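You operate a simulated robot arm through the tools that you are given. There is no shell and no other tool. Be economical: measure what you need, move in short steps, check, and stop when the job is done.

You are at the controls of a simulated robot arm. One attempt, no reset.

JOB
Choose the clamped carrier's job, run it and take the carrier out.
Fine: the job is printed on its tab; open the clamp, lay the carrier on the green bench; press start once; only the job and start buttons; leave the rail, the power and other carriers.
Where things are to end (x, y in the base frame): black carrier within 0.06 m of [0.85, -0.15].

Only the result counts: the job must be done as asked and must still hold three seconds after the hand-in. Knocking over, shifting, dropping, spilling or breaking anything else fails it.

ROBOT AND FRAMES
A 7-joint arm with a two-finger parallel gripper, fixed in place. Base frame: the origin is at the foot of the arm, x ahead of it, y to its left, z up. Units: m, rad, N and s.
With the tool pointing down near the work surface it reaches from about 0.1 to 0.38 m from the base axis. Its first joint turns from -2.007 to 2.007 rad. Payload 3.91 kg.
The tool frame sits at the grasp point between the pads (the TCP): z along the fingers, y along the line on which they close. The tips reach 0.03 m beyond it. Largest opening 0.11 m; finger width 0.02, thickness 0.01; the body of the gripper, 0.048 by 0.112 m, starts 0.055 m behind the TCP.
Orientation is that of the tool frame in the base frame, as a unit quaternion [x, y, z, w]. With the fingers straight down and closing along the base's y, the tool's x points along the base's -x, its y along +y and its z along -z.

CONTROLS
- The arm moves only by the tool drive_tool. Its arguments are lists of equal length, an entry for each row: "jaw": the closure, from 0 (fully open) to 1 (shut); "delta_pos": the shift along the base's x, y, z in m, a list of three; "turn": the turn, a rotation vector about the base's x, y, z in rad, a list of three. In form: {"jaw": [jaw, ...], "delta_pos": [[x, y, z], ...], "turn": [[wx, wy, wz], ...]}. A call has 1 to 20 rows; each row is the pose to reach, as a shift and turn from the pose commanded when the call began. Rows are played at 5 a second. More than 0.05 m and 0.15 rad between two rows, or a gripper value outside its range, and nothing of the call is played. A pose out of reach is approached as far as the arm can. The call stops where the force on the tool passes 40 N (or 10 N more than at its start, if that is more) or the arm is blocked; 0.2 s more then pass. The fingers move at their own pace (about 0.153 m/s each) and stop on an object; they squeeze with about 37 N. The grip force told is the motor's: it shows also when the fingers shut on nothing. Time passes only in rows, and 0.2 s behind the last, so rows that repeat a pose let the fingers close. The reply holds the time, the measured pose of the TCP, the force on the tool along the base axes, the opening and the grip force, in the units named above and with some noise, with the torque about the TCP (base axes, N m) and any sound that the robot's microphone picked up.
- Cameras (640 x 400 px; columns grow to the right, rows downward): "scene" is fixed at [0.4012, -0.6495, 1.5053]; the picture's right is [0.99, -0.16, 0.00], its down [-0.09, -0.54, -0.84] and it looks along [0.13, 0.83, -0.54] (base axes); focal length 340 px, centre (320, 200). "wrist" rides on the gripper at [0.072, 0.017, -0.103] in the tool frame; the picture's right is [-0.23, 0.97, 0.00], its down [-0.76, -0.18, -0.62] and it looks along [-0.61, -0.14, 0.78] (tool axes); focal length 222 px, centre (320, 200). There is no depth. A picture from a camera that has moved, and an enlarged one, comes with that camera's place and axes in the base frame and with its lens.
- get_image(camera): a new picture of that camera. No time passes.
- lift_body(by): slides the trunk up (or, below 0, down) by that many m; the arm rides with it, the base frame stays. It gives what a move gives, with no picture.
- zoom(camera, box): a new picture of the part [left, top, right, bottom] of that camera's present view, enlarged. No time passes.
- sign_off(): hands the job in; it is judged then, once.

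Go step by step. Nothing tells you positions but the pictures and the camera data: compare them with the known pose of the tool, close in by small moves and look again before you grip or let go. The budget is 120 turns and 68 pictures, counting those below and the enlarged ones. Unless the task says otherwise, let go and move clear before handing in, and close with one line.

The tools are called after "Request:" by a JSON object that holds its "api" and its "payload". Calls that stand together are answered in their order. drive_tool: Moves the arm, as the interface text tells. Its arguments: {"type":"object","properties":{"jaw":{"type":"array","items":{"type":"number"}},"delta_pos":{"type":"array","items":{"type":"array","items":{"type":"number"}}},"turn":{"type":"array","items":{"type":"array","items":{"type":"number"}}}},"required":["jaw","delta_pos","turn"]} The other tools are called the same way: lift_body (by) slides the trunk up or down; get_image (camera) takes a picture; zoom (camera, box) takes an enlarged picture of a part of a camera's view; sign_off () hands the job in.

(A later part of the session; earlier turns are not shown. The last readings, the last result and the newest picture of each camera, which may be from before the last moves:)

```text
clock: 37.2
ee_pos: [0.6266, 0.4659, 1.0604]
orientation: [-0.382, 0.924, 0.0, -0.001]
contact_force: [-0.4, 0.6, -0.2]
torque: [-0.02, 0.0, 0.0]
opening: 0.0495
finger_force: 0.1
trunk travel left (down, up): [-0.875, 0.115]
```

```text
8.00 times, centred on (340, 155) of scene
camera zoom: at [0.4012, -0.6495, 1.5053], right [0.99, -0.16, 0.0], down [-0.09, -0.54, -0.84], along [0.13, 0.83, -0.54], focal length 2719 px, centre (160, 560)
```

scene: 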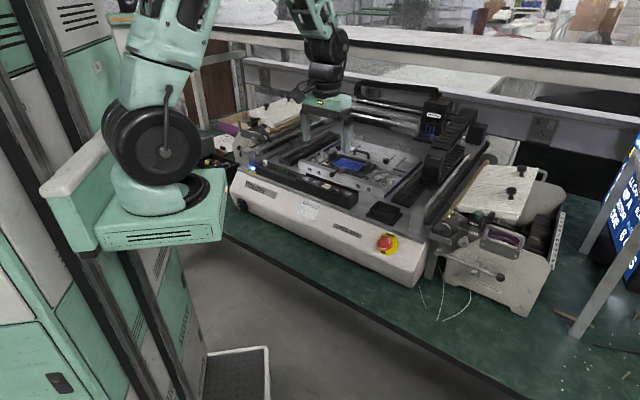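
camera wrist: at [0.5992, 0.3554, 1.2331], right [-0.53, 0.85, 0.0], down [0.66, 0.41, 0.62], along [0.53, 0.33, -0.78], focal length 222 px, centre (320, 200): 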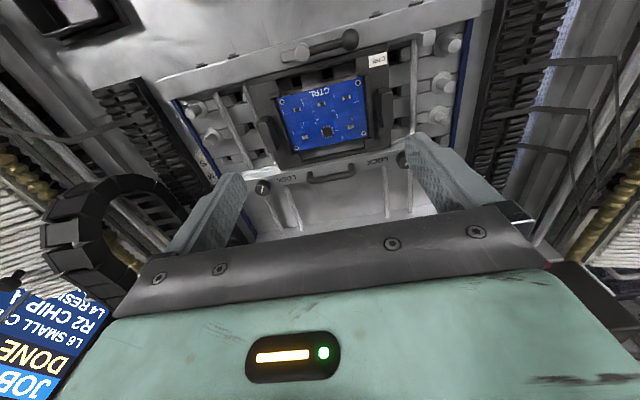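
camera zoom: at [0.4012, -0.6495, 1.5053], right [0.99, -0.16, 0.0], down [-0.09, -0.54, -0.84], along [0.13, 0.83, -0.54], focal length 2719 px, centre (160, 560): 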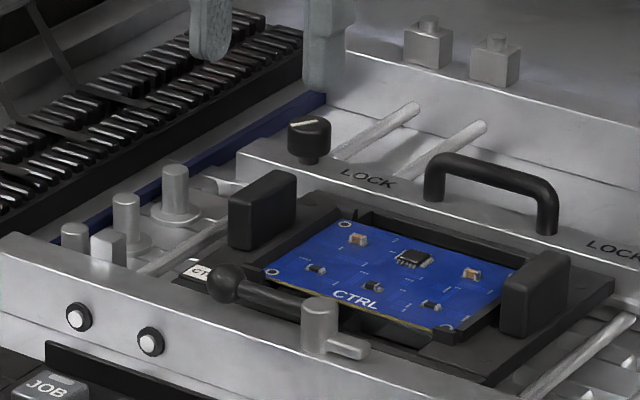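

The block is at about (0.622, 0.458), top near z 0.975. Shift a few mm and go down to straddle it.

Request:
{"api": "drive_tool", "payload": {"jaw": [0.55, 0.55, 0.55], "delta_pos": [[-0.004, -0.0075, -0.01], [-0.004, -0.0075, -0.045], [-0.004, -0.0075, -0.062]], "turn": [[0, 0, 0], [0, 0, 0], [0, 0, 0]]}}

Request:
{"api": "zoom", "payload": {"camera": "wrist", "box": [220, 80, 420, 240]}}

Request:
{"api": "zoom", "payload": {"camera": "scene", "box": [300, 130, 380, 180]}}

```text
clock: 38.0
ee_pos: [0.6206, 0.4581, 0.9987]
orientation: [-0.382, 0.924, 0.001, 0.0]
contact_force: [0.5, -0.9, -0.1]
torque: [0.0, -0.01, 0.02]
opening: 0.0497
finger_force: 0.0
trunk travel left (down, up): [-0.875, 0.115]
```

```text
2.50 times, centred on (320, 160) of wrist
camera zoom: at [0.557, 0.4196, 1.1023], right [-0.53, 0.85, 0.0], down [0.66, 0.41, 0.62], along [0.53, 0.33, -0.78], focal length 555 px, centre (320, 300)
```

zoom: 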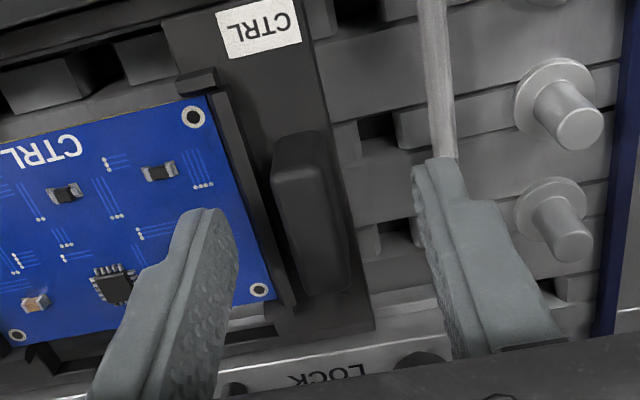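

```text
8.00 times, centred on (340, 155) of scene
camera zoom: at [0.4012, -0.6495, 1.5053], right [0.99, -0.16, 0.0], down [-0.09, -0.54, -0.84], along [0.13, 0.83, -0.54], focal length 2719 px, centre (160, 560)
```

zoom: 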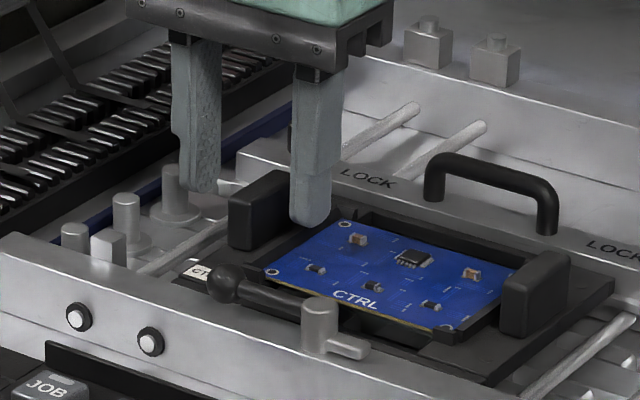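

Well aligned; descend another 14 mm, centre slightly and close.

Request:
{"api": "drive_tool", "payload": {"jaw": [0.55, 0.55, 0.55, 0.75, 1, 1, 1], "delta_pos": [[0.0015, -0.0015, -0.007], [0.0015, -0.0015, -0.014], [0.0015, -0.0015, -0.014], [0.0015, -0.0015, -0.014], [0.0015, -0.0015, -0.014], [0.0015, -0.0015, -0.014], [0.0015, -0.0015, -0.014]], "turn": [[0, 0, 0], [0, 0, 0], [0, 0, 0], [0, 0, 0], [0, 0, 0], [0, 0, 0], [0, 0, 0]]}}

Request:
{"api": "zoom", "payload": {"camera": "scene", "box": [300, 130, 380, 180]}}

```text
clock: 39.6
ee_pos: [0.6239, 0.4564, 0.9851]
orientation: [-0.383, 0.924, 0.0, 0.001]
contact_force: [5.5, -0.6, 15.2]
torque: [-0.3, -0.69, 0.06]
opening: 0.0262
finger_force: 36.9
trunk travel left (down, up): [-0.875, 0.115]
```

```text
8.00 times, centred on (340, 155) of scene
camera zoom: at [0.4012, -0.6495, 1.5053], right [0.99, -0.16, 0.0], down [-0.09, -0.54, -0.84], along [0.13, 0.83, -0.54], focal length 2719 px, centre (160, 560)
```

zoom: 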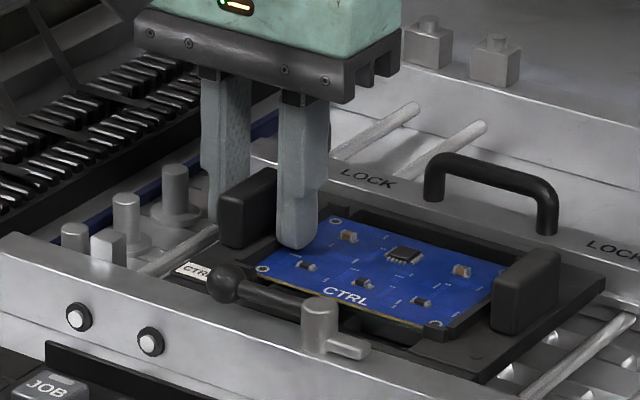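

Gripped at 26 mm opening. Lift a little and check that the carrier comes level.

Request:
{"api": "drive_tool", "payload": {"jaw": [1, 1, 1, 1], "delta_pos": [[0, 0, 0.005], [0, 0, 0.012], [0, 0, 0.02], [0, 0, 0.02]], "turn": [[0, 0, 0], [0, 0, 0], [0, 0, 0], [0, 0, 0]]}}

Request:
{"api": "zoom", "payload": {"camera": "scene", "box": [300, 130, 380, 180]}}

```text
clock: 40.6
ee_pos: [0.623, 0.4568, 1.0022]
orientation: [-0.382, 0.924, 0.0, 0.0]
contact_force: [-0.1, -1.1, -1.4]
torque: [0.07, 0.06, 0.0]
opening: 0.0262
finger_force: 36.9
trunk travel left (down, up): [-0.875, 0.115]
```

```text
8.00 times, centred on (340, 155) of scene
camera zoom: at [0.4012, -0.6495, 1.5053], right [0.99, -0.16, 0.0], down [-0.09, -0.54, -0.84], along [0.13, 0.83, -0.54], focal length 2719 px, centre (160, 560)
```

zoom: 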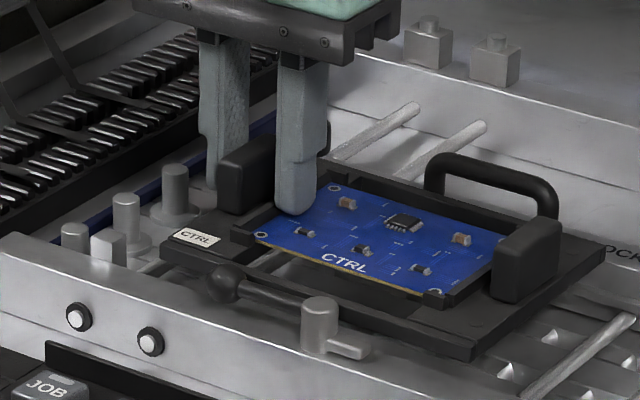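

The carrier is held level and light (about 1.4 N). Lift well clear and bring it out over the front of the machine.

Request:
{"api": "drive_tool", "payload": {"jaw": [1, 1, 1, 1, 1, 1, 1, 1, 1, 1, 1, 1, 1, 1, 1, 1, 1], "delta_pos": [[0, 0, 0.03], [0, 0, 0.06], [0, 0, 0.095], [0, 0, 0.13], [0, 0, 0.165], [0, 0, 0.19], [-0.005, -0.035, 0.19], [-0.01, -0.07, 0.19], [-0.015, -0.105, 0.19], [-0.02, -0.14, 0.19], [-0.02, -0.175, 0.19], [-0.02, -0.21, 0.19], [-0.02, -0.245, 0.19], [-0.02, -0.28, 0.19], [-0.02, -0.315, 0.19], [-0.02, -0.35, 0.19], [-0.02, -0.35, 0.19]], "turn": [[0, 0, 0], [0, 0, 0], [0, 0, 0], [0, 0, 0], [0, 0, 0], [0, 0, 0], [0, 0, 0], [0, 0, 0], [0, 0, 0], [0, 0, 0], [0, 0, 0], [0, 0, 0], [0, 0, 0], [0, 0, 0], [0, 0, 0], [0, 0, 0], [0, 0, 0]]}}

Request:
{"api": "get_image", "payload": {"camera": "scene"}}

Request:
{"api": "get_image", "payload": {"camera": "wrist"}}

```text
clock: 44.2
ee_pos: [0.6018, 0.0994, 1.1965]
orientation: [-0.382, 0.924, 0.0, -0.001]
contact_force: [-0.3, -0.1, -0.2]
torque: [0.05, 0.06, -0.01]
opening: 0.013
finger_force: 37.1
trunk travel left (down, up): [-0.875, 0.115]
```

```text
23 pictures are left
```

scene: 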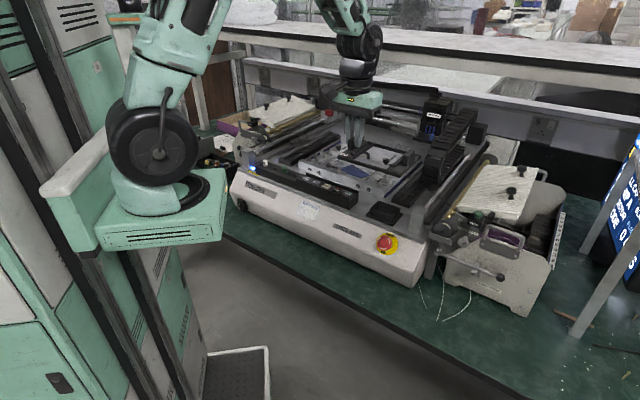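

```text
22 pictures are left
camera wrist: at [0.5393, 0.0606, 1.2991], right [-0.53, 0.85, 0.0], down [0.66, 0.41, 0.62], along [0.53, 0.33, -0.78], focal length 222 px, centre (320, 200)
```

wrist: 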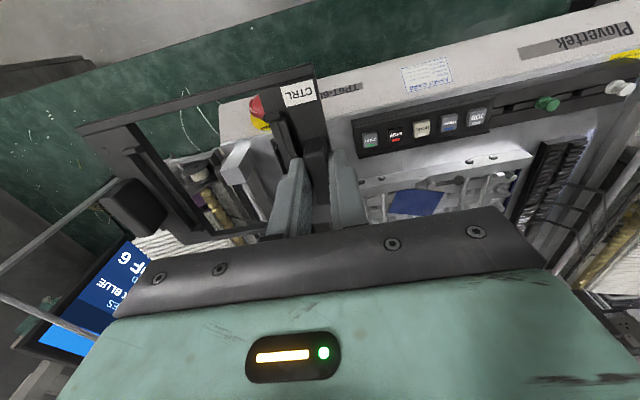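

The frame looks empty and the opening changed; check where the blue board is.

Request:
{"api": "zoom", "payload": {"camera": "scene", "box": [290, 130, 410, 205]}}

Request:
{"api": "zoom", "payload": {"camera": "wrist", "box": [330, 120, 530, 245]}}

```text
5.33 times, centred on (350, 168) of scene
camera zoom: at [0.4012, -0.6495, 1.5053], right [0.99, -0.16, 0.0], down [-0.09, -0.54, -0.84], along [0.13, 0.83, -0.54], focal length 1813 px, centre (160, 373)
```

zoom: 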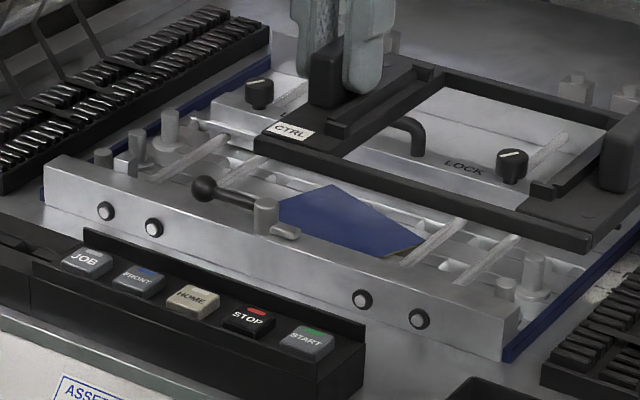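

```text
3.20 times, centred on (430, 182) of wrist
camera zoom: at [0.5393, 0.0606, 1.2991], right [-0.53, 0.85, 0.0], down [0.66, 0.41, 0.62], along [0.53, 0.33, -0.78], focal length 711 px, centre (-32, 256)
```

zoom: 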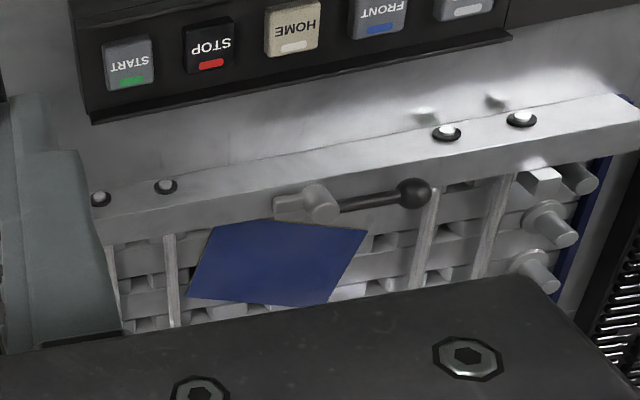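

The finger had caught the board's edge, so the board fell out onto the bed face down. I'll first put the carrier down on the bench, then try to recover the board. Moving over the bench target now.

Request:
{"api": "drive_tool", "payload": {"jaw": [1, 1, 1, 1, 1, 1, 1, 1, 1, 1], "delta_pos": [[0.0245, -0.027, 0], [0.049, -0.054, 0], [0.0735, -0.081, 0], [0.098, -0.108, 0], [0.1225, -0.135, 0], [0.147, -0.163, 0], [0.1715, -0.19, 0], [0.196, -0.2175, 0], [0.196, -0.2175, -0.03], [0.196, -0.2175, -0.03]], "turn": [[0, 0, 0], [0, 0, 0], [0, 0, 0], [0, 0, 0], [0, 0, 0], [0, 0, 0], [0, 0, 0], [0, 0, 0], [0, 0, 0], [0, 0, 0]]}}

Request:
{"api": "get_image", "payload": {"camera": "scene"}}

Request:
{"api": "get_image", "payload": {"camera": "wrist"}}

```text
clock: 46.4
ee_pos: [0.7992, -0.1143, 1.1633]
orientation: [-0.383, 0.924, 0.0, -0.001]
contact_force: [0.3, -0.8, -1.2]
torque: [0.05, 0.05, -0.04]
opening: 0.0133
finger_force: 37.2
trunk travel left (down, up): [-0.875, 0.115]
```

```text
19 pictures are left
```

scene: 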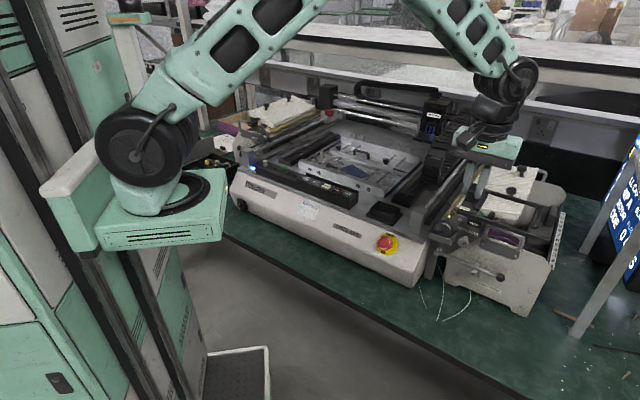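

```text
18 pictures are left
camera wrist: at [0.7357, -0.1544, 1.2678], right [-0.53, 0.85, 0.0], down [0.66, 0.41, 0.62], along [0.53, 0.33, -0.78], focal length 222 px, centre (320, 200)
```

wrist: 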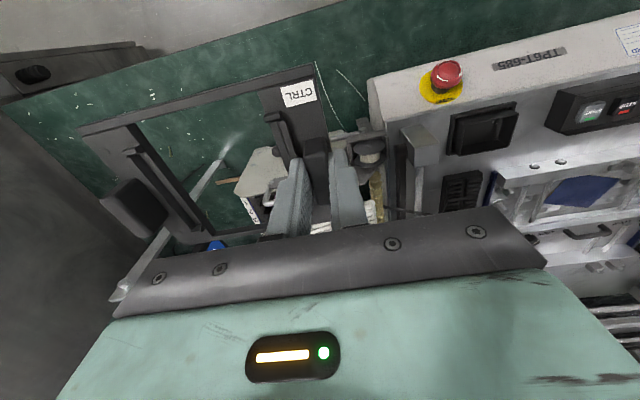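

I need the bench edge and height more precisely; zoom there.

Request:
{"api": "zoom", "payload": {"camera": "scene", "box": [360, 250, 560, 375]}}

```text
3.20 times, centred on (460, 312) of scene
camera zoom: at [0.4012, -0.6495, 1.5053], right [0.99, -0.16, 0.0], down [-0.09, -0.54, -0.84], along [0.13, 0.83, -0.54], focal length 1088 px, centre (-128, -160)
```

zoom: 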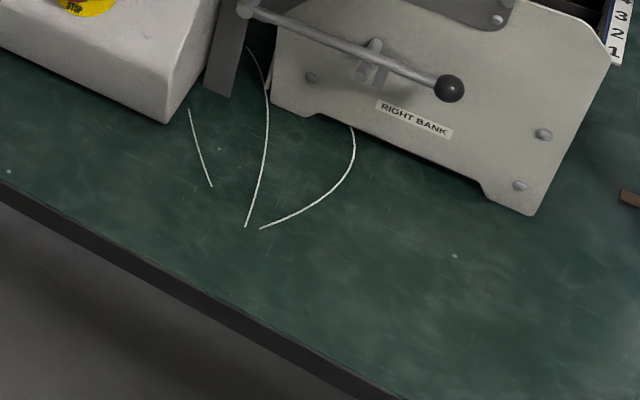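

Bench top ≈ 0.752, its edge 0.10 m before the target line and the right bank 0.12 m behind it, so the spot is clear. Lower toward (0.811, -0.111).

Request:
{"api": "drive_tool", "payload": {"jaw": [1, 1, 1, 1, 1, 1, 1, 1, 1, 1], "delta_pos": [[0.012, 0.0035, -0.035], [0.012, 0.0035, -0.07], [0.012, 0.0035, -0.105], [0.012, 0.0035, -0.14], [0.012, 0.0035, -0.175], [0.012, 0.0035, -0.21], [0.012, 0.0035, -0.245], [0.012, 0.0035, -0.28], [0.012, 0.0035, -0.31], [0.012, 0.0035, -0.31]], "turn": [[0, 0, 0], [0, 0, 0], [0, 0, 0], [0, 0, 0], [0, 0, 0], [0, 0, 0], [0, 0, 0], [0, 0, 0], [0, 0, 0], [0, 0, 0]]}}

Request:
{"api": "zoom", "payload": {"camera": "scene", "box": [340, 200, 580, 350]}}

```text
clock: 48.6
ee_pos: [0.8111, -0.1119, 0.8551]
orientation: [-0.383, 0.924, 0.001, 0.0]
contact_force: [-0.2, -0.8, -1.1]
torque: [0.03, 0.02, -0.01]
opening: 0.0132
finger_force: 36.8
trunk travel left (down, up): [-0.875, 0.115]
```

```text
2.67 times, centred on (460, 275) of scene
camera zoom: at [0.4012, -0.6495, 1.5053], right [0.99, -0.16, 0.0], down [-0.09, -0.54, -0.84], along [0.13, 0.83, -0.54], focal length 906 px, centre (-53, 0)
```

zoom: 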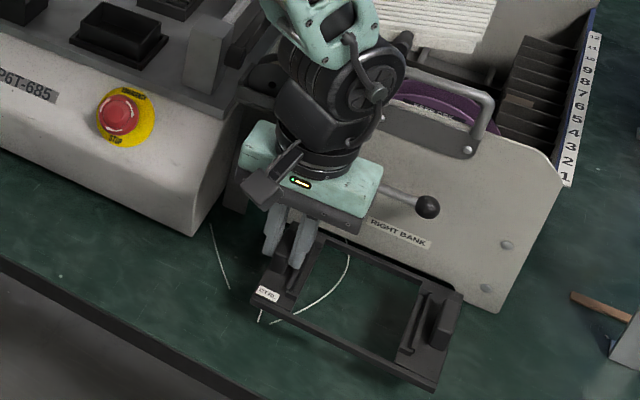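

Clear. Lower slowly until contact.

Request:
{"api": "drive_tool", "payload": {"jaw": [1, 1, 1, 1], "delta_pos": [[0, 0, -0.015], [0, 0, -0.03], [0, 0, -0.04], [0, 0, -0.045]], "turn": [[0, 0, 0], [0, 0, 0], [0, 0, 0], [0, 0, 0]]}}

```text
clock: 49.6
ee_pos: [0.8133, -0.1097, 0.8108]
orientation: [-0.383, 0.924, 0.0, 0.0]
contact_force: [-0.2, -0.7, -0.5]
torque: [0.05, 0.04, 0.0]
opening: 0.013
finger_force: 36.6
trunk travel left (down, up): [-0.875, 0.115]
```

Request:
{"api": "drive_tool", "payload": {"jaw": [1, 1, 1], "delta_pos": [[0, 0, -0.004], [0, 0, -0.008], [0, 0, -0.01]], "turn": [[0, 0, 0], [0, 0, 0], [0, 0, 0]]}}

Request:
{"api": "zoom", "payload": {"camera": "scene", "box": [400, 250, 540, 345]}}

```text
clock: 50.4
ee_pos: [0.8135, -0.1099, 0.8042]
orientation: [-0.382, 0.924, -0.001, 0.004]
contact_force: [-2.5, -0.5, 20.5]
torque: [-0.64, 0.81, -0.02]
opening: 0.0132
finger_force: 36.7
trunk travel left (down, up): [-0.875, 0.115]
stopped in row 3: the force on the tool passed its limit at 42 N (the readings are from after the stop); the commanded pose is now the measured one
```

```text
4.21 times, centred on (470, 298) of scene
camera zoom: at [0.4012, -0.6495, 1.5053], right [0.99, -0.16, 0.0], down [-0.09, -0.54, -0.84], along [0.13, 0.83, -0.54], focal length 1431 px, centre (-312, -210)
```

zoom: 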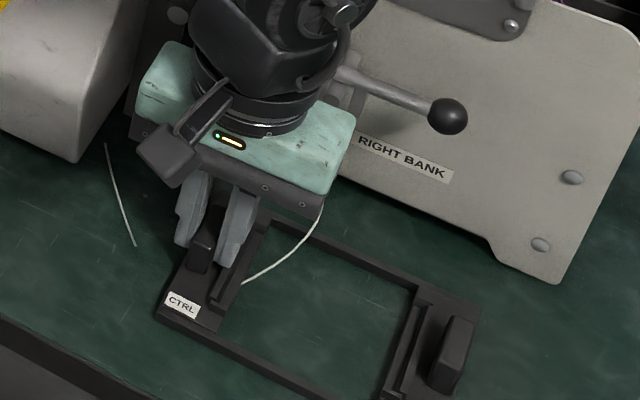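

The carrier is on the bench. Release it and rise clear, then look at the fallen board.

Request:
{"api": "drive_tool", "payload": {"jaw": [0.8, 0.65, 0.6, 0.6, 0.6, 0.6, 0.6, 0.6, 0.6, 0.6], "delta_pos": [[0, 0, 0.001], [0, 0, 0.001], [0, 0, 0.001], [0, 0, 0.02], [0, 0, 0.05], [0, 0, 0.09], [0, 0, 0.135], [0, 0, 0.18], [0, 0, 0.22], [0, 0, 0.26]], "turn": [[0, 0, 0], [0, 0, 0], [0, 0, 0], [0, 0, 0], [0, 0, 0], [0, 0, 0], [0, 0, 0], [0, 0, 0], [0, 0, 0], [0, 0, 0]]}}

Request:
{"api": "drive_tool", "payload": {"jaw": [0.6, 0.6, 0.6, 0.6, 0.6, 0.6, 0.6, 0.6, 0.6, 0.6, 0.6, 0.6, 0.6, 0.6, 0.6, 0.6, 0.6, 0.6], "delta_pos": [[0, 0, 0.04], [0, 0, 0.08], [0, 0, 0.12], [-0.02, 0.035, 0.14], [-0.04, 0.07, 0.14], [-0.055, 0.105, 0.14], [-0.07, 0.14, 0.14], [-0.085, 0.175, 0.14], [-0.1, 0.21, 0.14], [-0.115, 0.245, 0.14], [-0.125, 0.28, 0.14], [-0.13, 0.315, 0.14], [-0.135, 0.35, 0.14], [-0.135, 0.385, 0.14], [-0.135, 0.42, 0.14], [-0.135, 0.455, 0.14], [-0.135, 0.49, 0.12], [-0.135, 0.52, 0.1]], "turn": [[0, 0, 0], [0, 0, 0], [0, 0, 0], [0, 0, 0], [0, 0, 0], [0, 0, 0], [0, 0, 0], [0, 0, 0], [0, 0, 0], [0, 0, 0], [0, 0, 0], [0, 0, 0], [0, 0, 0], [0, 0, 0], [0, 0, 0], [0, 0, 0], [0, 0, 0], [0, 0, 0]]}}

Request:
{"api": "get_image", "payload": {"camera": "wrist"}}

Request:
{"api": "get_image", "payload": {"camera": "scene"}}

```text
clock: 52.6
ee_pos: [0.8147, -0.1122, 1.0641]
orientation: [-0.383, 0.924, -0.001, 0.001]
contact_force: [0.9, -0.2, -0.1]
torque: [0.0, 0.07, -0.02]
opening: 0.044
finger_force: 0.0
trunk travel left (down, up): [-0.875, 0.115]
```

```text
clock: 56.4
ee_pos: [0.6762, 0.4107, 1.1621]
orientation: [-0.382, 0.924, -0.001, 0.002]
contact_force: [0.3, -0.7, 0.0]
torque: [0.06, -0.02, -0.01]
opening: 0.0443
finger_force: 0.0
trunk travel left (down, up): [-0.875, 0.115]
```

```text
14 pictures are left
camera wrist: at [0.6127, 0.3709, 1.2659], right [-0.53, 0.85, 0.0], down [0.66, 0.41, 0.63], along [0.53, 0.33, -0.78], focal length 222 px, centre (320, 200)
```

wrist: 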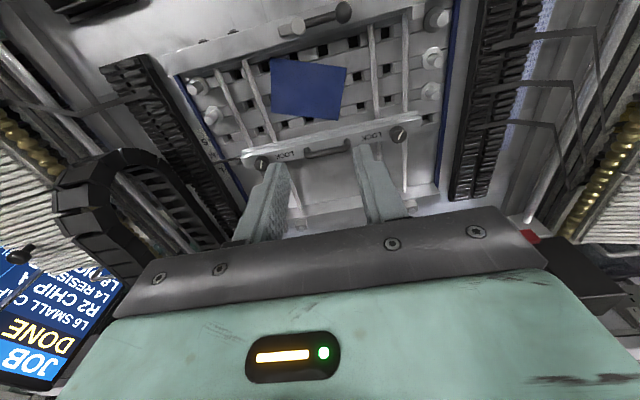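

```text
13 pictures are left
```

scene: 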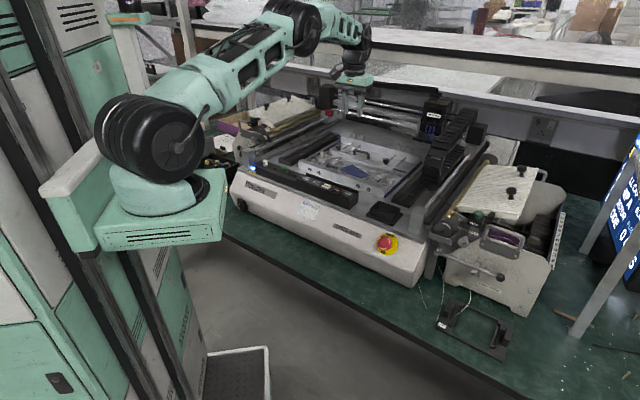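

The carrier is laid on the bench well. The board lies back-side-up on the support bars; zoom for its exact shape.

Request:
{"api": "zoom", "payload": {"camera": "wrist", "box": [230, 20, 390, 120]}}

```text
4.00 times, centred on (310, 70) of wrist
camera zoom: at [0.6127, 0.3709, 1.2659], right [-0.53, 0.85, 0.0], down [0.66, 0.41, 0.63], along [0.53, 0.33, -0.78], focal length 888 px, centre (360, 720)
```

zoom: 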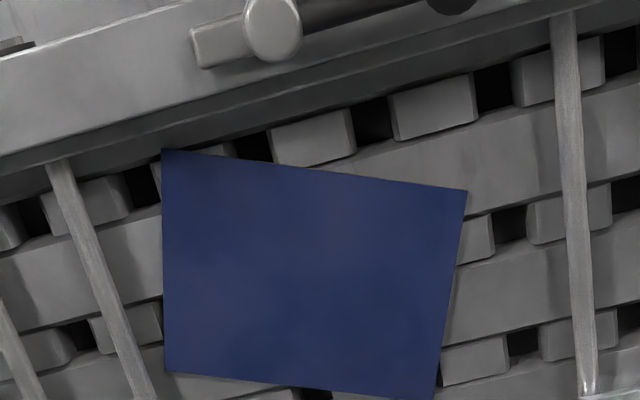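

Board ≈ 0.10 × 0.07 m, centred near (0.687, 0.396), turned about −64°. I'll line the jaws up across its short side and come down above it.

Request:
{"api": "drive_tool", "payload": {"jaw": [0.6, 0.5, 0.4, 0.255, 0.255, 0.255, 0.255, 0.255, 0.255, 0.255, 0.255, 0.255, 0.255, 0.255, 0.255, 0.255, 0.255, 0.255], "delta_pos": [[0, 0, 0], [0, 0, 0], [0, 0, 0], [0, 0, 0], [0, 0, 0], [0, 0, 0], [0, 0, 0], [0, 0, 0], [0, 0, 0], [0, 0, 0], [0, 0, 0], [0, 0, 0], [0, 0, 0], [0.011, -0.015, 0], [0.011, -0.015, -0.035], [0.011, -0.015, -0.07], [0.011, -0.015, -0.105], [0.011, -0.015, -0.135]], "turn": [[0, 0, -0.14], [0, 0, -0.28], [0, 0, -0.42], [0, 0, -0.56], [0, 0, -0.7], [0, 0, -0.84], [0, 0, -0.98], [0, 0, -1.12], [0, 0, -1.26], [0, 0, -1.4], [0, 0, -1.54], [0, 0, -1.68], [0, 0, -1.82], [0, 0, -1.911], [0, 0, -1.911], [0, 0, -1.911], [0, 0, -1.911], [0, 0, -1.911]]}}

Request:
{"api": "get_image", "payload": {"camera": "wrist"}}

Request:
{"api": "zoom", "payload": {"camera": "scene", "box": [310, 130, 400, 186]}}

```text
clock: 60.2
ee_pos: [0.6893, 0.3959, 1.0282]
orientation: [0.534, 0.846, -0.002, 0.0]
contact_force: [-0.3, -0.9, 0.4]
torque: [0.03, -0.01, 0.01]
opening: 0.0821
finger_force: 0.0
trunk travel left (down, up): [-0.875, 0.115]
```

```text
11 pictures are left
camera wrist: at [0.6738, 0.4689, 1.1322], right [0.98, 0.21, 0.0], down [0.17, -0.76, 0.63], along [0.13, -0.61, -0.78], focal length 222 px, centre (320, 200)
```

wrist: 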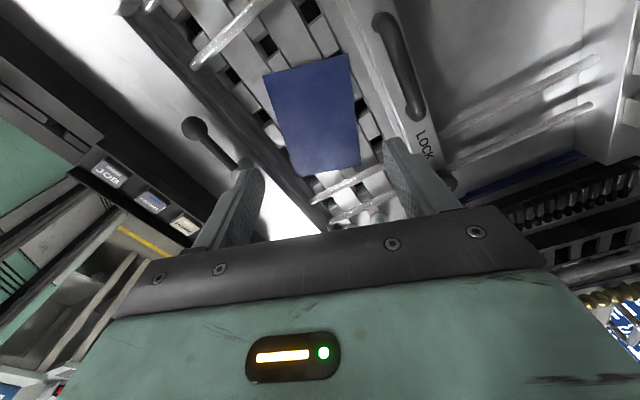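

```text
7.11 times, centred on (355, 158) of scene
camera zoom: at [0.4012, -0.6495, 1.5053], right [0.99, -0.16, 0.0], down [-0.09, -0.54, -0.84], along [0.13, 0.83, -0.54], focal length 2417 px, centre (71, 499)
```

zoom: 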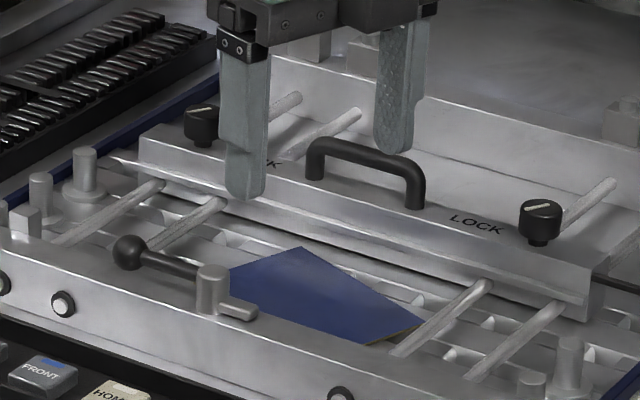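

Alignment is good. Narrow the opening slightly and descend between the rails.

Request:
{"api": "drive_tool", "payload": {"jaw": [0.29, 0.29, 0.29, 0.29, 0.29], "delta_pos": [[-0.0005, 0, -0.01], [-0.0005, 0, -0.035], [-0.0005, 0, -0.055], [-0.0005, 0, -0.065], [-0.0005, 0, -0.068]], "turn": [[0, 0, 0], [0, 0, 0], [0, 0, 0], [0, 0, 0], [0, 0, 0]]}}

Request:
{"api": "zoom", "payload": {"camera": "wrist", "box": [200, 60, 460, 240]}}

```text
clock: 61.4
ee_pos: [0.6881, 0.3955, 0.959]
orientation: [0.533, 0.846, -0.003, 0.0]
contact_force: [0.4, 0.3, 0.8]
torque: [-0.02, 0.02, 0.05]
opening: 0.078
finger_force: 0.0
trunk travel left (down, up): [-0.875, 0.115]
```

```text
2.22 times, centred on (330, 150) of wrist
camera zoom: at [0.6729, 0.4684, 1.063], right [0.98, 0.21, 0.0], down [0.17, -0.76, 0.63], along [0.13, -0.61, -0.78], focal length 494 px, centre (298, 311)
```

zoom: 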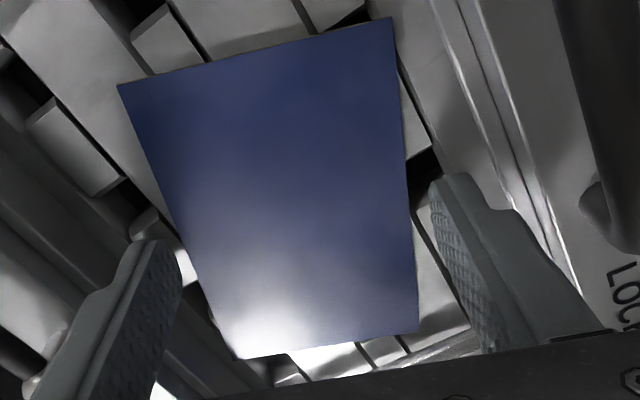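

Fingers flank the board. Ease down until contact with the bed.

Request:
{"api": "drive_tool", "payload": {"jaw": [0.29, 0.29, 0.29, 0.29], "delta_pos": [[0, 0, -0.003], [0, 0, -0.006], [0, 0, -0.009], [0, 0, -0.011]], "turn": [[0, 0, 0], [0, 0, 0], [0, 0, 0], [0, 0, 0]]}}

```text
clock: 62.5
ee_pos: [0.6911, 0.3956, 0.956]
orientation: [0.534, 0.846, 0.003, 0.002]
contact_force: [-2.5, -6.8, 13.3]
torque: [-0.37, 0.68, 0.25]
opening: 0.0801
finger_force: 2.1
trunk travel left (down, up): [-0.875, 0.115]
stopped in row 4: the force on the tool passed its limit at 42 N (the readings are from after the stop); the commanded pose is now the measured one
```

Touching the bed at tip ≈ 0.925. Back off 1 mm and close gently on the edges.

Request:
{"api": "drive_tool", "payload": {"jaw": [0.29, 0.33, 0.37, 0.42, 0.5, 0.6], "delta_pos": [[-0.002, 0, 0.001], [-0.002, 0, 0.001], [-0.002, 0, 0.001], [-0.002, 0, 0.001], [-0.002, 0, 0.001], [-0.002, 0, 0.001]], "turn": [[0, 0, 0], [0, 0, 0], [0, 0, 0], [0, 0, 0], [0, 0, 0], [0, 0, 0]]}}

```text
clock: 63.9
ee_pos: [0.6885, 0.3966, 0.9552]
orientation: [0.533, 0.846, 0.002, 0.001]
contact_force: [-6.9, -8.2, 13.4]
torque: [-0.38, 0.68, 0.3]
opening: 0.0687
finger_force: 37.1
trunk travel left (down, up): [-0.875, 0.115]
```

Stopped at 69 mm: the board's width. Lift slowly.

Request:
{"api": "drive_tool", "payload": {"jaw": [0.6, 0.6, 0.6, 0.6, 0.6, 0.6, 0.6], "delta_pos": [[0, 0, 0.003], [0, 0, 0.01], [0, 0, 0.02], [0, 0, 0.04], [0, 0, 0.06], [0, 0, 0.09], [0, 0, 0.12]], "turn": [[0, 0, 0], [0, 0, 0], [0, 0, 0], [0, 0, 0], [0, 0, 0], [0, 0, 0], [0, 0, 0]]}}

Request:
{"api": "get_image", "payload": {"camera": "wrist"}}

```text
clock: 65.5
ee_pos: [0.6879, 0.3951, 1.0772]
orientation: [0.534, 0.845, 0.001, 0.002]
contact_force: [-0.5, 0.1, 0.3]
torque: [-0.03, -0.01, -0.03]
opening: 0.0686
finger_force: 37.3
trunk travel left (down, up): [-0.875, 0.115]
```

```text
8 pictures are left
camera wrist: at [0.6716, 0.4687, 1.1817], right [0.98, 0.21, 0.0], down [0.17, -0.76, 0.62], along [0.14, -0.61, -0.78], focal length 222 px, centre (320, 200)
```

wrist: 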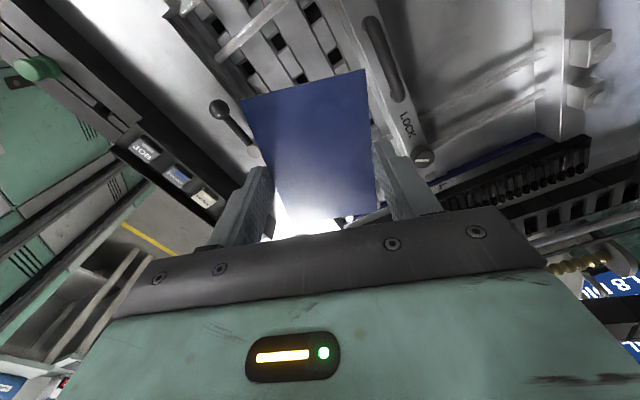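

The board is in hand. Plan: set it on the free bench strip in front of the machine (around (0.435, 0.223)), regrasp it at a tilt and turn it over. First carry it there.

Request:
{"api": "drive_tool", "payload": {"jaw": [0.6, 0.6, 0.6, 0.6, 0.6, 0.6, 0.6, 0.6, 0.6, 0.6, 0.6, 0.6, 0.6, 0.6, 0.6, 0.6], "delta_pos": [[0, 0, 0.03], [-0.025, -0.017, 0.05], [-0.05, -0.034, 0.05], [-0.075, -0.051, 0.05], [-0.1, -0.069, 0.05], [-0.125, -0.086, 0.05], [-0.15, -0.103, 0.05], [-0.175, -0.12, 0.05], [-0.2, -0.137, 0.05], [-0.225, -0.155, 0.05], [-0.253, -0.172, 0.05], [-0.253, -0.172, 0.015], [-0.253, -0.172, -0.02], [-0.253, -0.172, -0.06], [-0.253, -0.172, -0.1], [-0.253, -0.172, -0.14]], "turn": [[0, 0, 0], [0, 0, 0], [0, 0, 0], [0, 0, 0.08], [0, 0, 0.16], [0, 0, 0.24], [0, 0, 0.32], [0, 0, 0.34], [0, 0, 0.34], [0, 0, 0.34], [0, 0, 0.34], [0, 0, 0.34], [0, 0, 0.34], [0, 0, 0.34], [0, 0, 0.34], [0, 0, 0.34]]}}

Request:
{"api": "get_image", "payload": {"camera": "scene"}}

```text
clock: 68.9
ee_pos: [0.4354, 0.2254, 0.9337]
orientation: [0.382, 0.924, 0.001, 0.001]
contact_force: [0.0, -0.2, -0.5]
torque: [0.03, 0.0, 0.02]
opening: 0.0687
finger_force: 37.2
trunk travel left (down, up): [-0.875, 0.115]
```

```text
7 pictures are left
```

scene: 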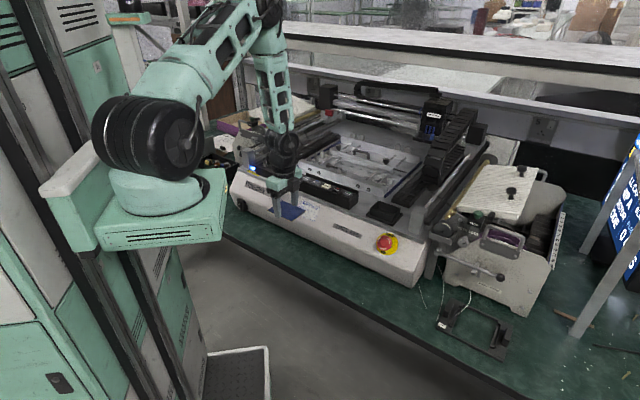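

Path is clear. Lower the board onto the bench.

Request:
{"api": "drive_tool", "payload": {"jaw": [0.6, 0.6, 0.6, 0.6, 0.6, 0.6, 0.6, 0.6], "delta_pos": [[0, 0, -0.035], [0, 0, -0.07], [0, 0, -0.105], [0, 0, -0.13], [0, 0, -0.138], [0, 0, -0.143], [0, 0, -0.148], [0, 0, -0.153]], "turn": [[0, 0, 0], [0, 0, 0], [0, 0, 0], [0, 0, 0], [0, 0, 0], [0, 0, 0], [0, 0, 0], [0, 0, 0]]}}

```text
clock: 69.4
ee_pos: [0.4332, 0.2265, 0.8897]
orientation: [0.384, 0.923, 0.003, 0.001]
contact_force: [-7.3, -9.4, 24.6]
torque: [0.55, -0.56, -0.07]
opening: 0.0685
finger_force: 37.6
trunk travel left (down, up): [-0.875, 0.115]
stopped in row 2: the force on the tool passed its limit at 116 N (the readings are from after the stop); the commanded pose is now the measured one
```

It hit something early (force pushing it away from the machine): probably the machine's sloping front. Back up and look.

Request:
{"api": "drive_tool", "payload": {"jaw": [0.6, 0.6], "delta_pos": [[-0.005, -0.005, 0.03], [-0.01, -0.01, 0.05]], "turn": [[0, 0, 0], [0, 0, 0]]}}

Request:
{"api": "zoom", "payload": {"camera": "scene", "box": [220, 140, 380, 260]}}

```text
clock: 70.0
ee_pos: [0.4244, 0.2174, 0.939]
orientation: [0.384, 0.923, 0.003, 0.001]
contact_force: [-0.4, 0.6, 0.0]
torque: [-0.02, 0.04, 0.02]
opening: 0.068
finger_force: 36.6
trunk travel left (down, up): [-0.875, 0.115]
```

```text
3.33 times, centred on (300, 200) of scene
camera zoom: at [0.4012, -0.6495, 1.5053], right [0.99, -0.16, 0.0], down [-0.09, -0.54, -0.84], along [0.13, 0.83, -0.54], focal length 1133 px, centre (387, 200)
```

zoom: 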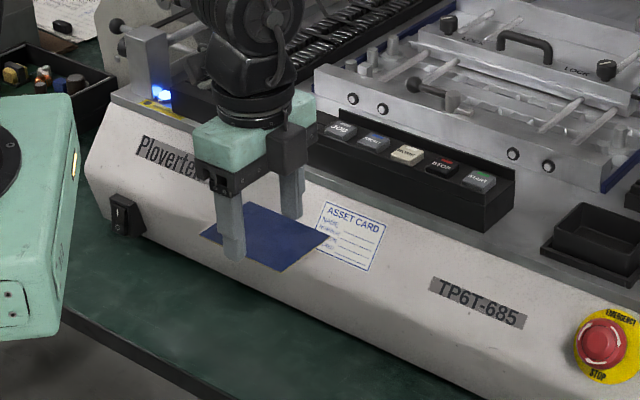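

The board is still held; the strip here is narrower than I thought. Shift 12 mm outward and lower gently.

Request:
{"api": "drive_tool", "payload": {"jaw": [0.6, 0.6, 0.6, 0.6, 0.6, 0.6, 0.6, 0.6, 0.6, 0.6, 0.6], "delta_pos": [[-0.0085, -0.0085, 0], [-0.0085, -0.0085, -0.02], [-0.0085, -0.0085, -0.04], [-0.0085, -0.0085, -0.06], [-0.0085, -0.0085, -0.08], [-0.0085, -0.0085, -0.1], [-0.0085, -0.0085, -0.12], [-0.0085, -0.0085, -0.135], [-0.0085, -0.0085, -0.143], [-0.0085, -0.0085, -0.148], [-0.0085, -0.0085, -0.152]], "turn": [[0, 0, 0], [0, 0, 0], [0, 0, 0], [0, 0, 0], [0, 0, 0], [0, 0, 0], [0, 0, 0], [0, 0, 0], [0, 0, 0], [0, 0, 0], [0, 0, 0]]}}

```text
clock: 72.4
ee_pos: [0.4157, 0.2112, 0.7908]
orientation: [0.383, 0.924, 0.004, 0.0]
contact_force: [-0.1, -4.8, 28.7]
torque: [-1.1, 0.66, -0.01]
opening: 0.0685
finger_force: 37.4
trunk travel left (down, up): [-0.875, 0.115]
stopped in row 11: the force on the tool passed its limit at 48 N (the readings are from after the stop); the commanded pose is now the measured one
```

On the bench. Open slightly, slide 30 mm along the board toward its left end, and regrip.

Request:
{"api": "drive_tool", "payload": {"jaw": [0.3, 0.28, 0.28, 0.28, 0.28, 0.28, 0.4, 0.6, 0.6], "delta_pos": [[0, 0, 0.002], [0, 0, 0.002], [-0.007, 0.007, 0.002], [-0.014, 0.014, 0.002], [-0.0205, 0.0205, 0.001], [-0.0205, 0.0205, 0], [-0.0205, 0.0205, 0], [-0.0205, 0.0205, 0], [-0.0205, 0.0205, 0]], "turn": [[0, 0, 0], [0, 0, 0], [0, 0, 0], [0, 0, 0], [0, 0, 0], [0, 0, 0], [0, 0, 0], [0, 0, 0], [0, 0, 0]]}}

```text
clock: 74.4
ee_pos: [0.3936, 0.2295, 0.7909]
orientation: [0.382, 0.924, 0.003, 0.0]
contact_force: [-10.1, -9.6, 25.9]
torque: [-1.16, 0.85, -0.06]
opening: 0.0687
finger_force: 36.7
trunk travel left (down, up): [-0.875, 0.115]
```

Regripped. Raise it into free space and try tilting the tool 97° about the machine's depth axis.

Request:
{"api": "drive_tool", "payload": {"jaw": [0.6, 0.6, 0.6, 0.6, 0.6, 0.6, 0.6, 0.6, 0.6, 0.6, 0.6, 0.6, 0.6, 0.6, 0.6, 0.6, 0.6, 0.6], "delta_pos": [[0, 0, 0.01], [-0.005, -0.005, 0.05], [-0.01, -0.01, 0.095], [-0.02, -0.02, 0.14], [-0.03, -0.03, 0.18], [-0.03, -0.03, 0.2], [-0.03, -0.03, 0.2], [-0.03, -0.03, 0.2], [-0.03, -0.03, 0.2], [-0.03, -0.03, 0.2], [-0.03, -0.03, 0.2], [-0.03, -0.03, 0.2], [-0.03, -0.03, 0.2], [-0.03, -0.03, 0.2], [-0.03, -0.03, 0.2], [-0.03, -0.03, 0.2], [-0.03, -0.03, 0.2], [-0.03, -0.03, 0.2]], "turn": [[0, 0, 0], [0, 0, 0], [0, 0, 0], [0, 0, 0], [0, 0, 0], [0.099, 0.099, 0], [0.198, 0.198, 0], [0.297, 0.297, 0], [0.396, 0.396, 0], [0.495, 0.495, 0], [0.594, 0.594, 0], [0.693, 0.693, 0], [0.792, 0.792, 0], [0.891, 0.891, 0], [0.99, 0.99, 0], [1.089, 1.089, 0], [1.188, 1.188, 0], [1.195, 1.195, 0]]}}

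Request:
{"api": "get_image", "payload": {"camera": "scene"}}

```text
clock: 78.2
ee_pos: [0.3648, 0.2008, 0.9883]
orientation: [-0.256, -0.611, -0.288, 0.692]
contact_force: [-0.3, -0.3, 0.4]
torque: [0.02, 0.02, 0.01]
opening: 0.0685
finger_force: 37.3
trunk travel left (down, up): [-0.875, 0.115]
```

```text
5 pictures are left
```

scene: 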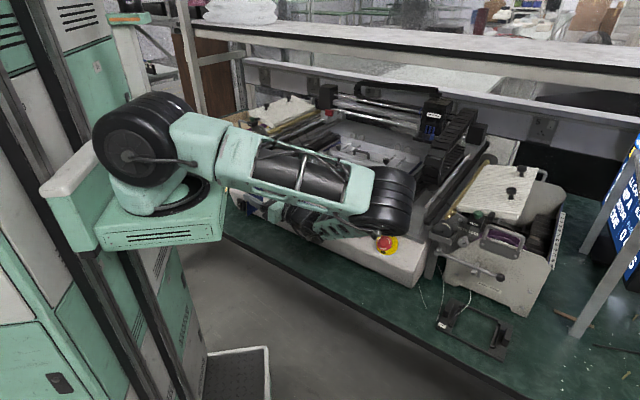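

The arm can reach the 97° tilt. Move left and over the strip, and lower part way, then check arm clearance from the E-stop.

Request:
{"api": "drive_tool", "payload": {"jaw": [0.6, 0.6, 0.6, 0.6, 0.6, 0.6, 0.6, 0.6], "delta_pos": [[-0.014, 0.014, 0], [-0.028, 0.028, 0], [-0.015, 0.041, 0], [-0.001, 0.055, 0], [-0.001, 0.055, -0.03], [-0.001, 0.055, -0.06], [-0.001, 0.055, -0.09], [-0.001, 0.055, -0.11]], "turn": [[0, 0, 0], [0, 0, 0], [0, 0, 0], [0, 0, 0], [0, 0, 0], [0, 0, 0], [0, 0, 0], [0, 0, 0]]}}

Request:
{"api": "zoom", "payload": {"camera": "scene", "box": [220, 140, 420, 280]}}

```text
clock: 80.0
ee_pos: [0.3627, 0.2549, 0.8779]
orientation: [-0.256, -0.612, -0.289, 0.691]
contact_force: [0.3, -0.4, 0.2]
torque: [0.0, 0.0, -0.02]
opening: 0.0685
finger_force: 37.3
trunk travel left (down, up): [-0.875, 0.115]
```

```text
2.86 times, centred on (320, 210) of scene
camera zoom: at [0.4012, -0.6495, 1.5053], right [0.99, -0.16, 0.0], down [-0.09, -0.54, -0.84], along [0.13, 0.83, -0.54], focal length 971 px, centre (320, 171)
```

zoom: 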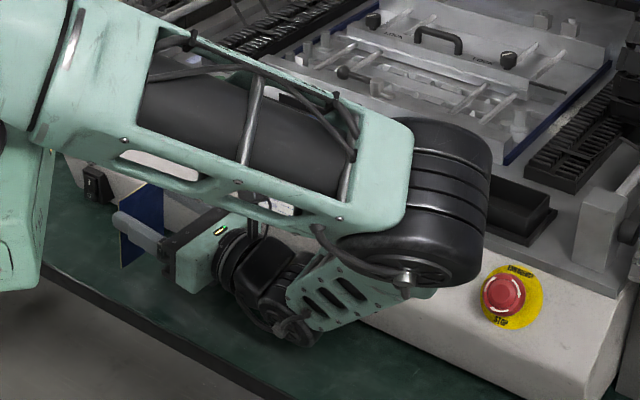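

The arm clears the E-stop. Lower until the board's end touches the bench.

Request:
{"api": "drive_tool", "payload": {"jaw": [0.6, 0.6, 0.6, 0.6, 0.6, 0.6], "delta_pos": [[0, 0, -0.015], [0, 0, -0.027], [0, 0, -0.034], [0, 0, -0.039], [0, 0, -0.043], [0, 0, -0.046]], "turn": [[0, 0, 0], [0, 0, 0], [0, 0, 0], [0, 0, 0], [0, 0, 0], [0, 0, 0]]}}

```text
clock: 81.4
ee_pos: [0.3806, 0.2489, 0.8412]
orientation: [-0.246, -0.629, -0.289, 0.679]
contact_force: [-32.9, -15.2, -4.2]
torque: [0.1, 0.35, -2.76]
opening: 0.0684
finger_force: 37.5
trunk travel left (down, up): [-0.875, 0.115]
stopped in row 6: the force on the tool passed its limit at 44 N (the readings are from after the stop); the commanded pose is now the measured one
```

The wrist seems to touch something; back off slightly to relieve it and read again.

Request:
{"api": "drive_tool", "payload": {"jaw": [0.6, 0.6], "delta_pos": [[-0.006, 0.002, 0.006], [-0.012, 0.004, 0.008]], "turn": [[0, 0, 0], [0, 0, 0]]}}

```text
clock: 82.0
ee_pos: [0.372, 0.256, 0.8463]
orientation: [-0.252, -0.625, -0.294, 0.678]
contact_force: [0.1, -0.3, -0.2]
torque: [-0.01, -0.01, -0.03]
opening: 0.0685
finger_force: 36.8
trunk travel left (down, up): [-0.875, 0.115]
```

Free again, tilt ≈ 95°, lower edge ≈ 1 cm above the bench. Release, let it tip toward the palm, then draw the hand back.

Request:
{"api": "drive_tool", "payload": {"jaw": [0.25, 0.2, 0.2, 0.2, 0.2, 0.2, 0.2, 0.2, 0.2, 0.2, 0.2], "delta_pos": [[0, 0, 0], [0, 0, 0], [0.007, -0.007, 0.002], [0.014, -0.014, 0.005], [0.024, -0.024, 0.008], [0.034, -0.034, 0.012], [0.044, -0.044, 0.016], [0.054, -0.054, 0.02], [0.066, -0.066, 0.025], [0.08, -0.08, 0.04], [0.09, -0.09, 0.06]], "turn": [[0, 0, 0], [0, 0, 0], [0, 0, 0], [0, 0, 0], [0, 0, 0], [0, 0, 0], [0, 0, 0], [0, 0, 0], [0, 0, 0], [0, 0, 0], [0, 0, 0]]}}

Request:
{"api": "get_image", "payload": {"camera": "wrist"}}

```text
clock: 84.4
ee_pos: [0.4593, 0.1652, 0.9071]
orientation: [-0.25, -0.625, -0.292, 0.68]
contact_force: [0.4, 0.4, -0.2]
torque: [0.02, 0.01, -0.03]
opening: 0.0878
finger_force: 0.0
trunk travel left (down, up): [-0.875, 0.115]
```

```text
3 pictures are left
camera wrist: at [0.5476, 0.0989, 0.9699], right [0.68, 0.71, -0.2], down [0.28, -0.5, -0.82], along [-0.68, 0.5, -0.53], focal length 222 px, centre (320, 200)
```

wrist: 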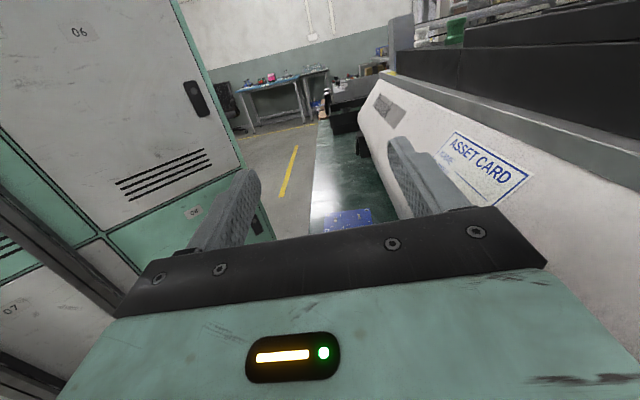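

The board flopped over and lies face up on the bench. Bring the tool back to pointing down and view the board from above.

Request:
{"api": "drive_tool", "payload": {"jaw": [0.2, 0.2, 0.2, 0.2, 0.2, 0.2, 0.2, 0.2, 0.2, 0.2, 0.2, 0.2, 0.2, 0.2, 0.2, 0.2], "delta_pos": [[0, 0, 0.03], [0, 0, 0.06], [0, 0, 0.06], [0, 0, 0.06], [0, 0, 0.06], [0, 0, 0.06], [0, 0, 0.06], [0, 0, 0.06], [0, 0, 0.06], [0, 0, 0.06], [0, 0, 0.06], [0, 0, 0.06], [0, 0, 0.06], [-0.02, 0.024, 0.06], [-0.043, 0.047, 0.06], [-0.043, 0.047, 0.06]], "turn": [[0, 0, 0], [-0.098, -0.098, 0], [-0.196, -0.196, 0], [-0.294, -0.294, 0], [-0.392, -0.392, 0], [-0.49, -0.49, 0], [-0.588, -0.588, 0], [-0.686, -0.686, 0], [-0.784, -0.784, 0], [-0.882, -0.882, 0], [-0.98, -0.98, 0], [-1.078, -1.078, 0], [-1.1746, -1.1746, 0], [-1.1746, -1.1746, 0], [-1.1746, -1.1746, 0], [-1.1746, -1.1746, 0]]}}

Request:
{"api": "zoom", "payload": {"camera": "wrist", "box": [200, 0, 440, 150]}}

```text
clock: 87.8
ee_pos: [0.4156, 0.2124, 0.9668]
orientation: [0.371, 0.928, 0.001, -0.001]
contact_force: [0.1, -0.9, -0.9]
torque: [0.0, -0.01, -0.02]
opening: 0.0882
finger_force: 0.1
trunk travel left (down, up): [-0.875, 0.115]
```

```text
2.67 times, centred on (320, 75) of wrist
camera zoom: at [0.3755, 0.2737, 1.0704], right [0.84, 0.55, 0.0], down [0.43, -0.66, 0.62], along [0.34, -0.52, -0.78], focal length 592 px, centre (320, 533)
```

zoom: 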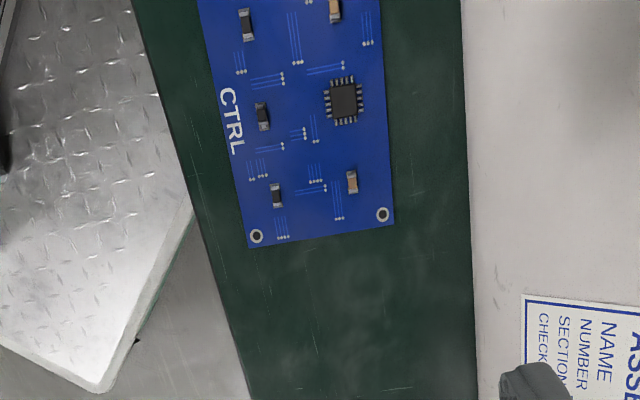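

The board is face up with its parts still on, and text facing the right way; centre ≈ (0.378, 0.257). Before picking it I need the exact pocket in the carrier, so I hover over the carrier once.

Request:
{"api": "drive_tool", "payload": {"jaw": [0.2, 0.2, 0.2, 0.2, 0.2, 0.2, 0.2, 0.2, 0.2, 0.2, 0.2, 0.2, 0.2, 0.2, 0.2, 0.2, 0.2, 0.2, 0.2, 0.2], "delta_pos": [[0, 0, 0.04], [0, 0, 0.08], [0, 0, 0.12], [0.032, -0.0266, 0.13], [0.064, -0.0532, 0.13], [0.096, -0.0798, 0.13], [0.128, -0.1064, 0.13], [0.16, -0.133, 0.13], [0.192, -0.16, 0.13], [0.224, -0.186, 0.13], [0.256, -0.213, 0.13], [0.288, -0.24, 0.13], [0.32, -0.266, 0.13], [0.352, -0.293, 0.13], [0.384, -0.32, 0.13], [0.416, -0.346, 0.13], [0.447, -0.372, 0.11], [0.447, -0.372, 0.07], [0.447, -0.372, 0.03], [0.447, -0.372, 0.0]], "turn": [[0, 0, 0], [0, 0, 0], [0, 0, 0], [0, 0, 0], [0, 0, 0], [0, 0, 0], [0, 0, 0], [0, 0, 0], [0, 0, 0], [0, 0, 0], [0, 0, 0], [0, 0, 0], [0, 0, 0], [0, 0, 0], [0, 0, 0], [0, 0, 0], [0, 0, 0], [0, 0, 0], [0, 0, 0], [0, 0, 0]]}}

Request:
{"api": "zoom", "payload": {"camera": "wrist", "box": [200, 20, 440, 170]}}

```text
clock: 92.0
ee_pos: [0.8642, -0.1611, 0.9675]
orientation: [0.371, 0.929, 0.002, 0.0]
contact_force: [-0.4, 0.3, -0.5]
torque: [-0.05, -0.03, -0.02]
opening: 0.0877
finger_force: 0.0
trunk travel left (down, up): [-0.875, 0.115]
```

```text
2.67 times, centred on (320, 95) of wrist
camera zoom: at [0.8237, -0.0978, 1.0715], right [0.84, 0.55, 0.0], down [0.43, -0.66, 0.62], along [0.34, -0.52, -0.78], focal length 592 px, centre (320, 480)
```

zoom: 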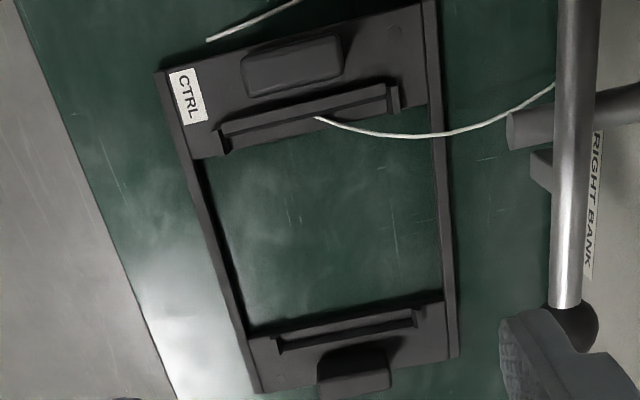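

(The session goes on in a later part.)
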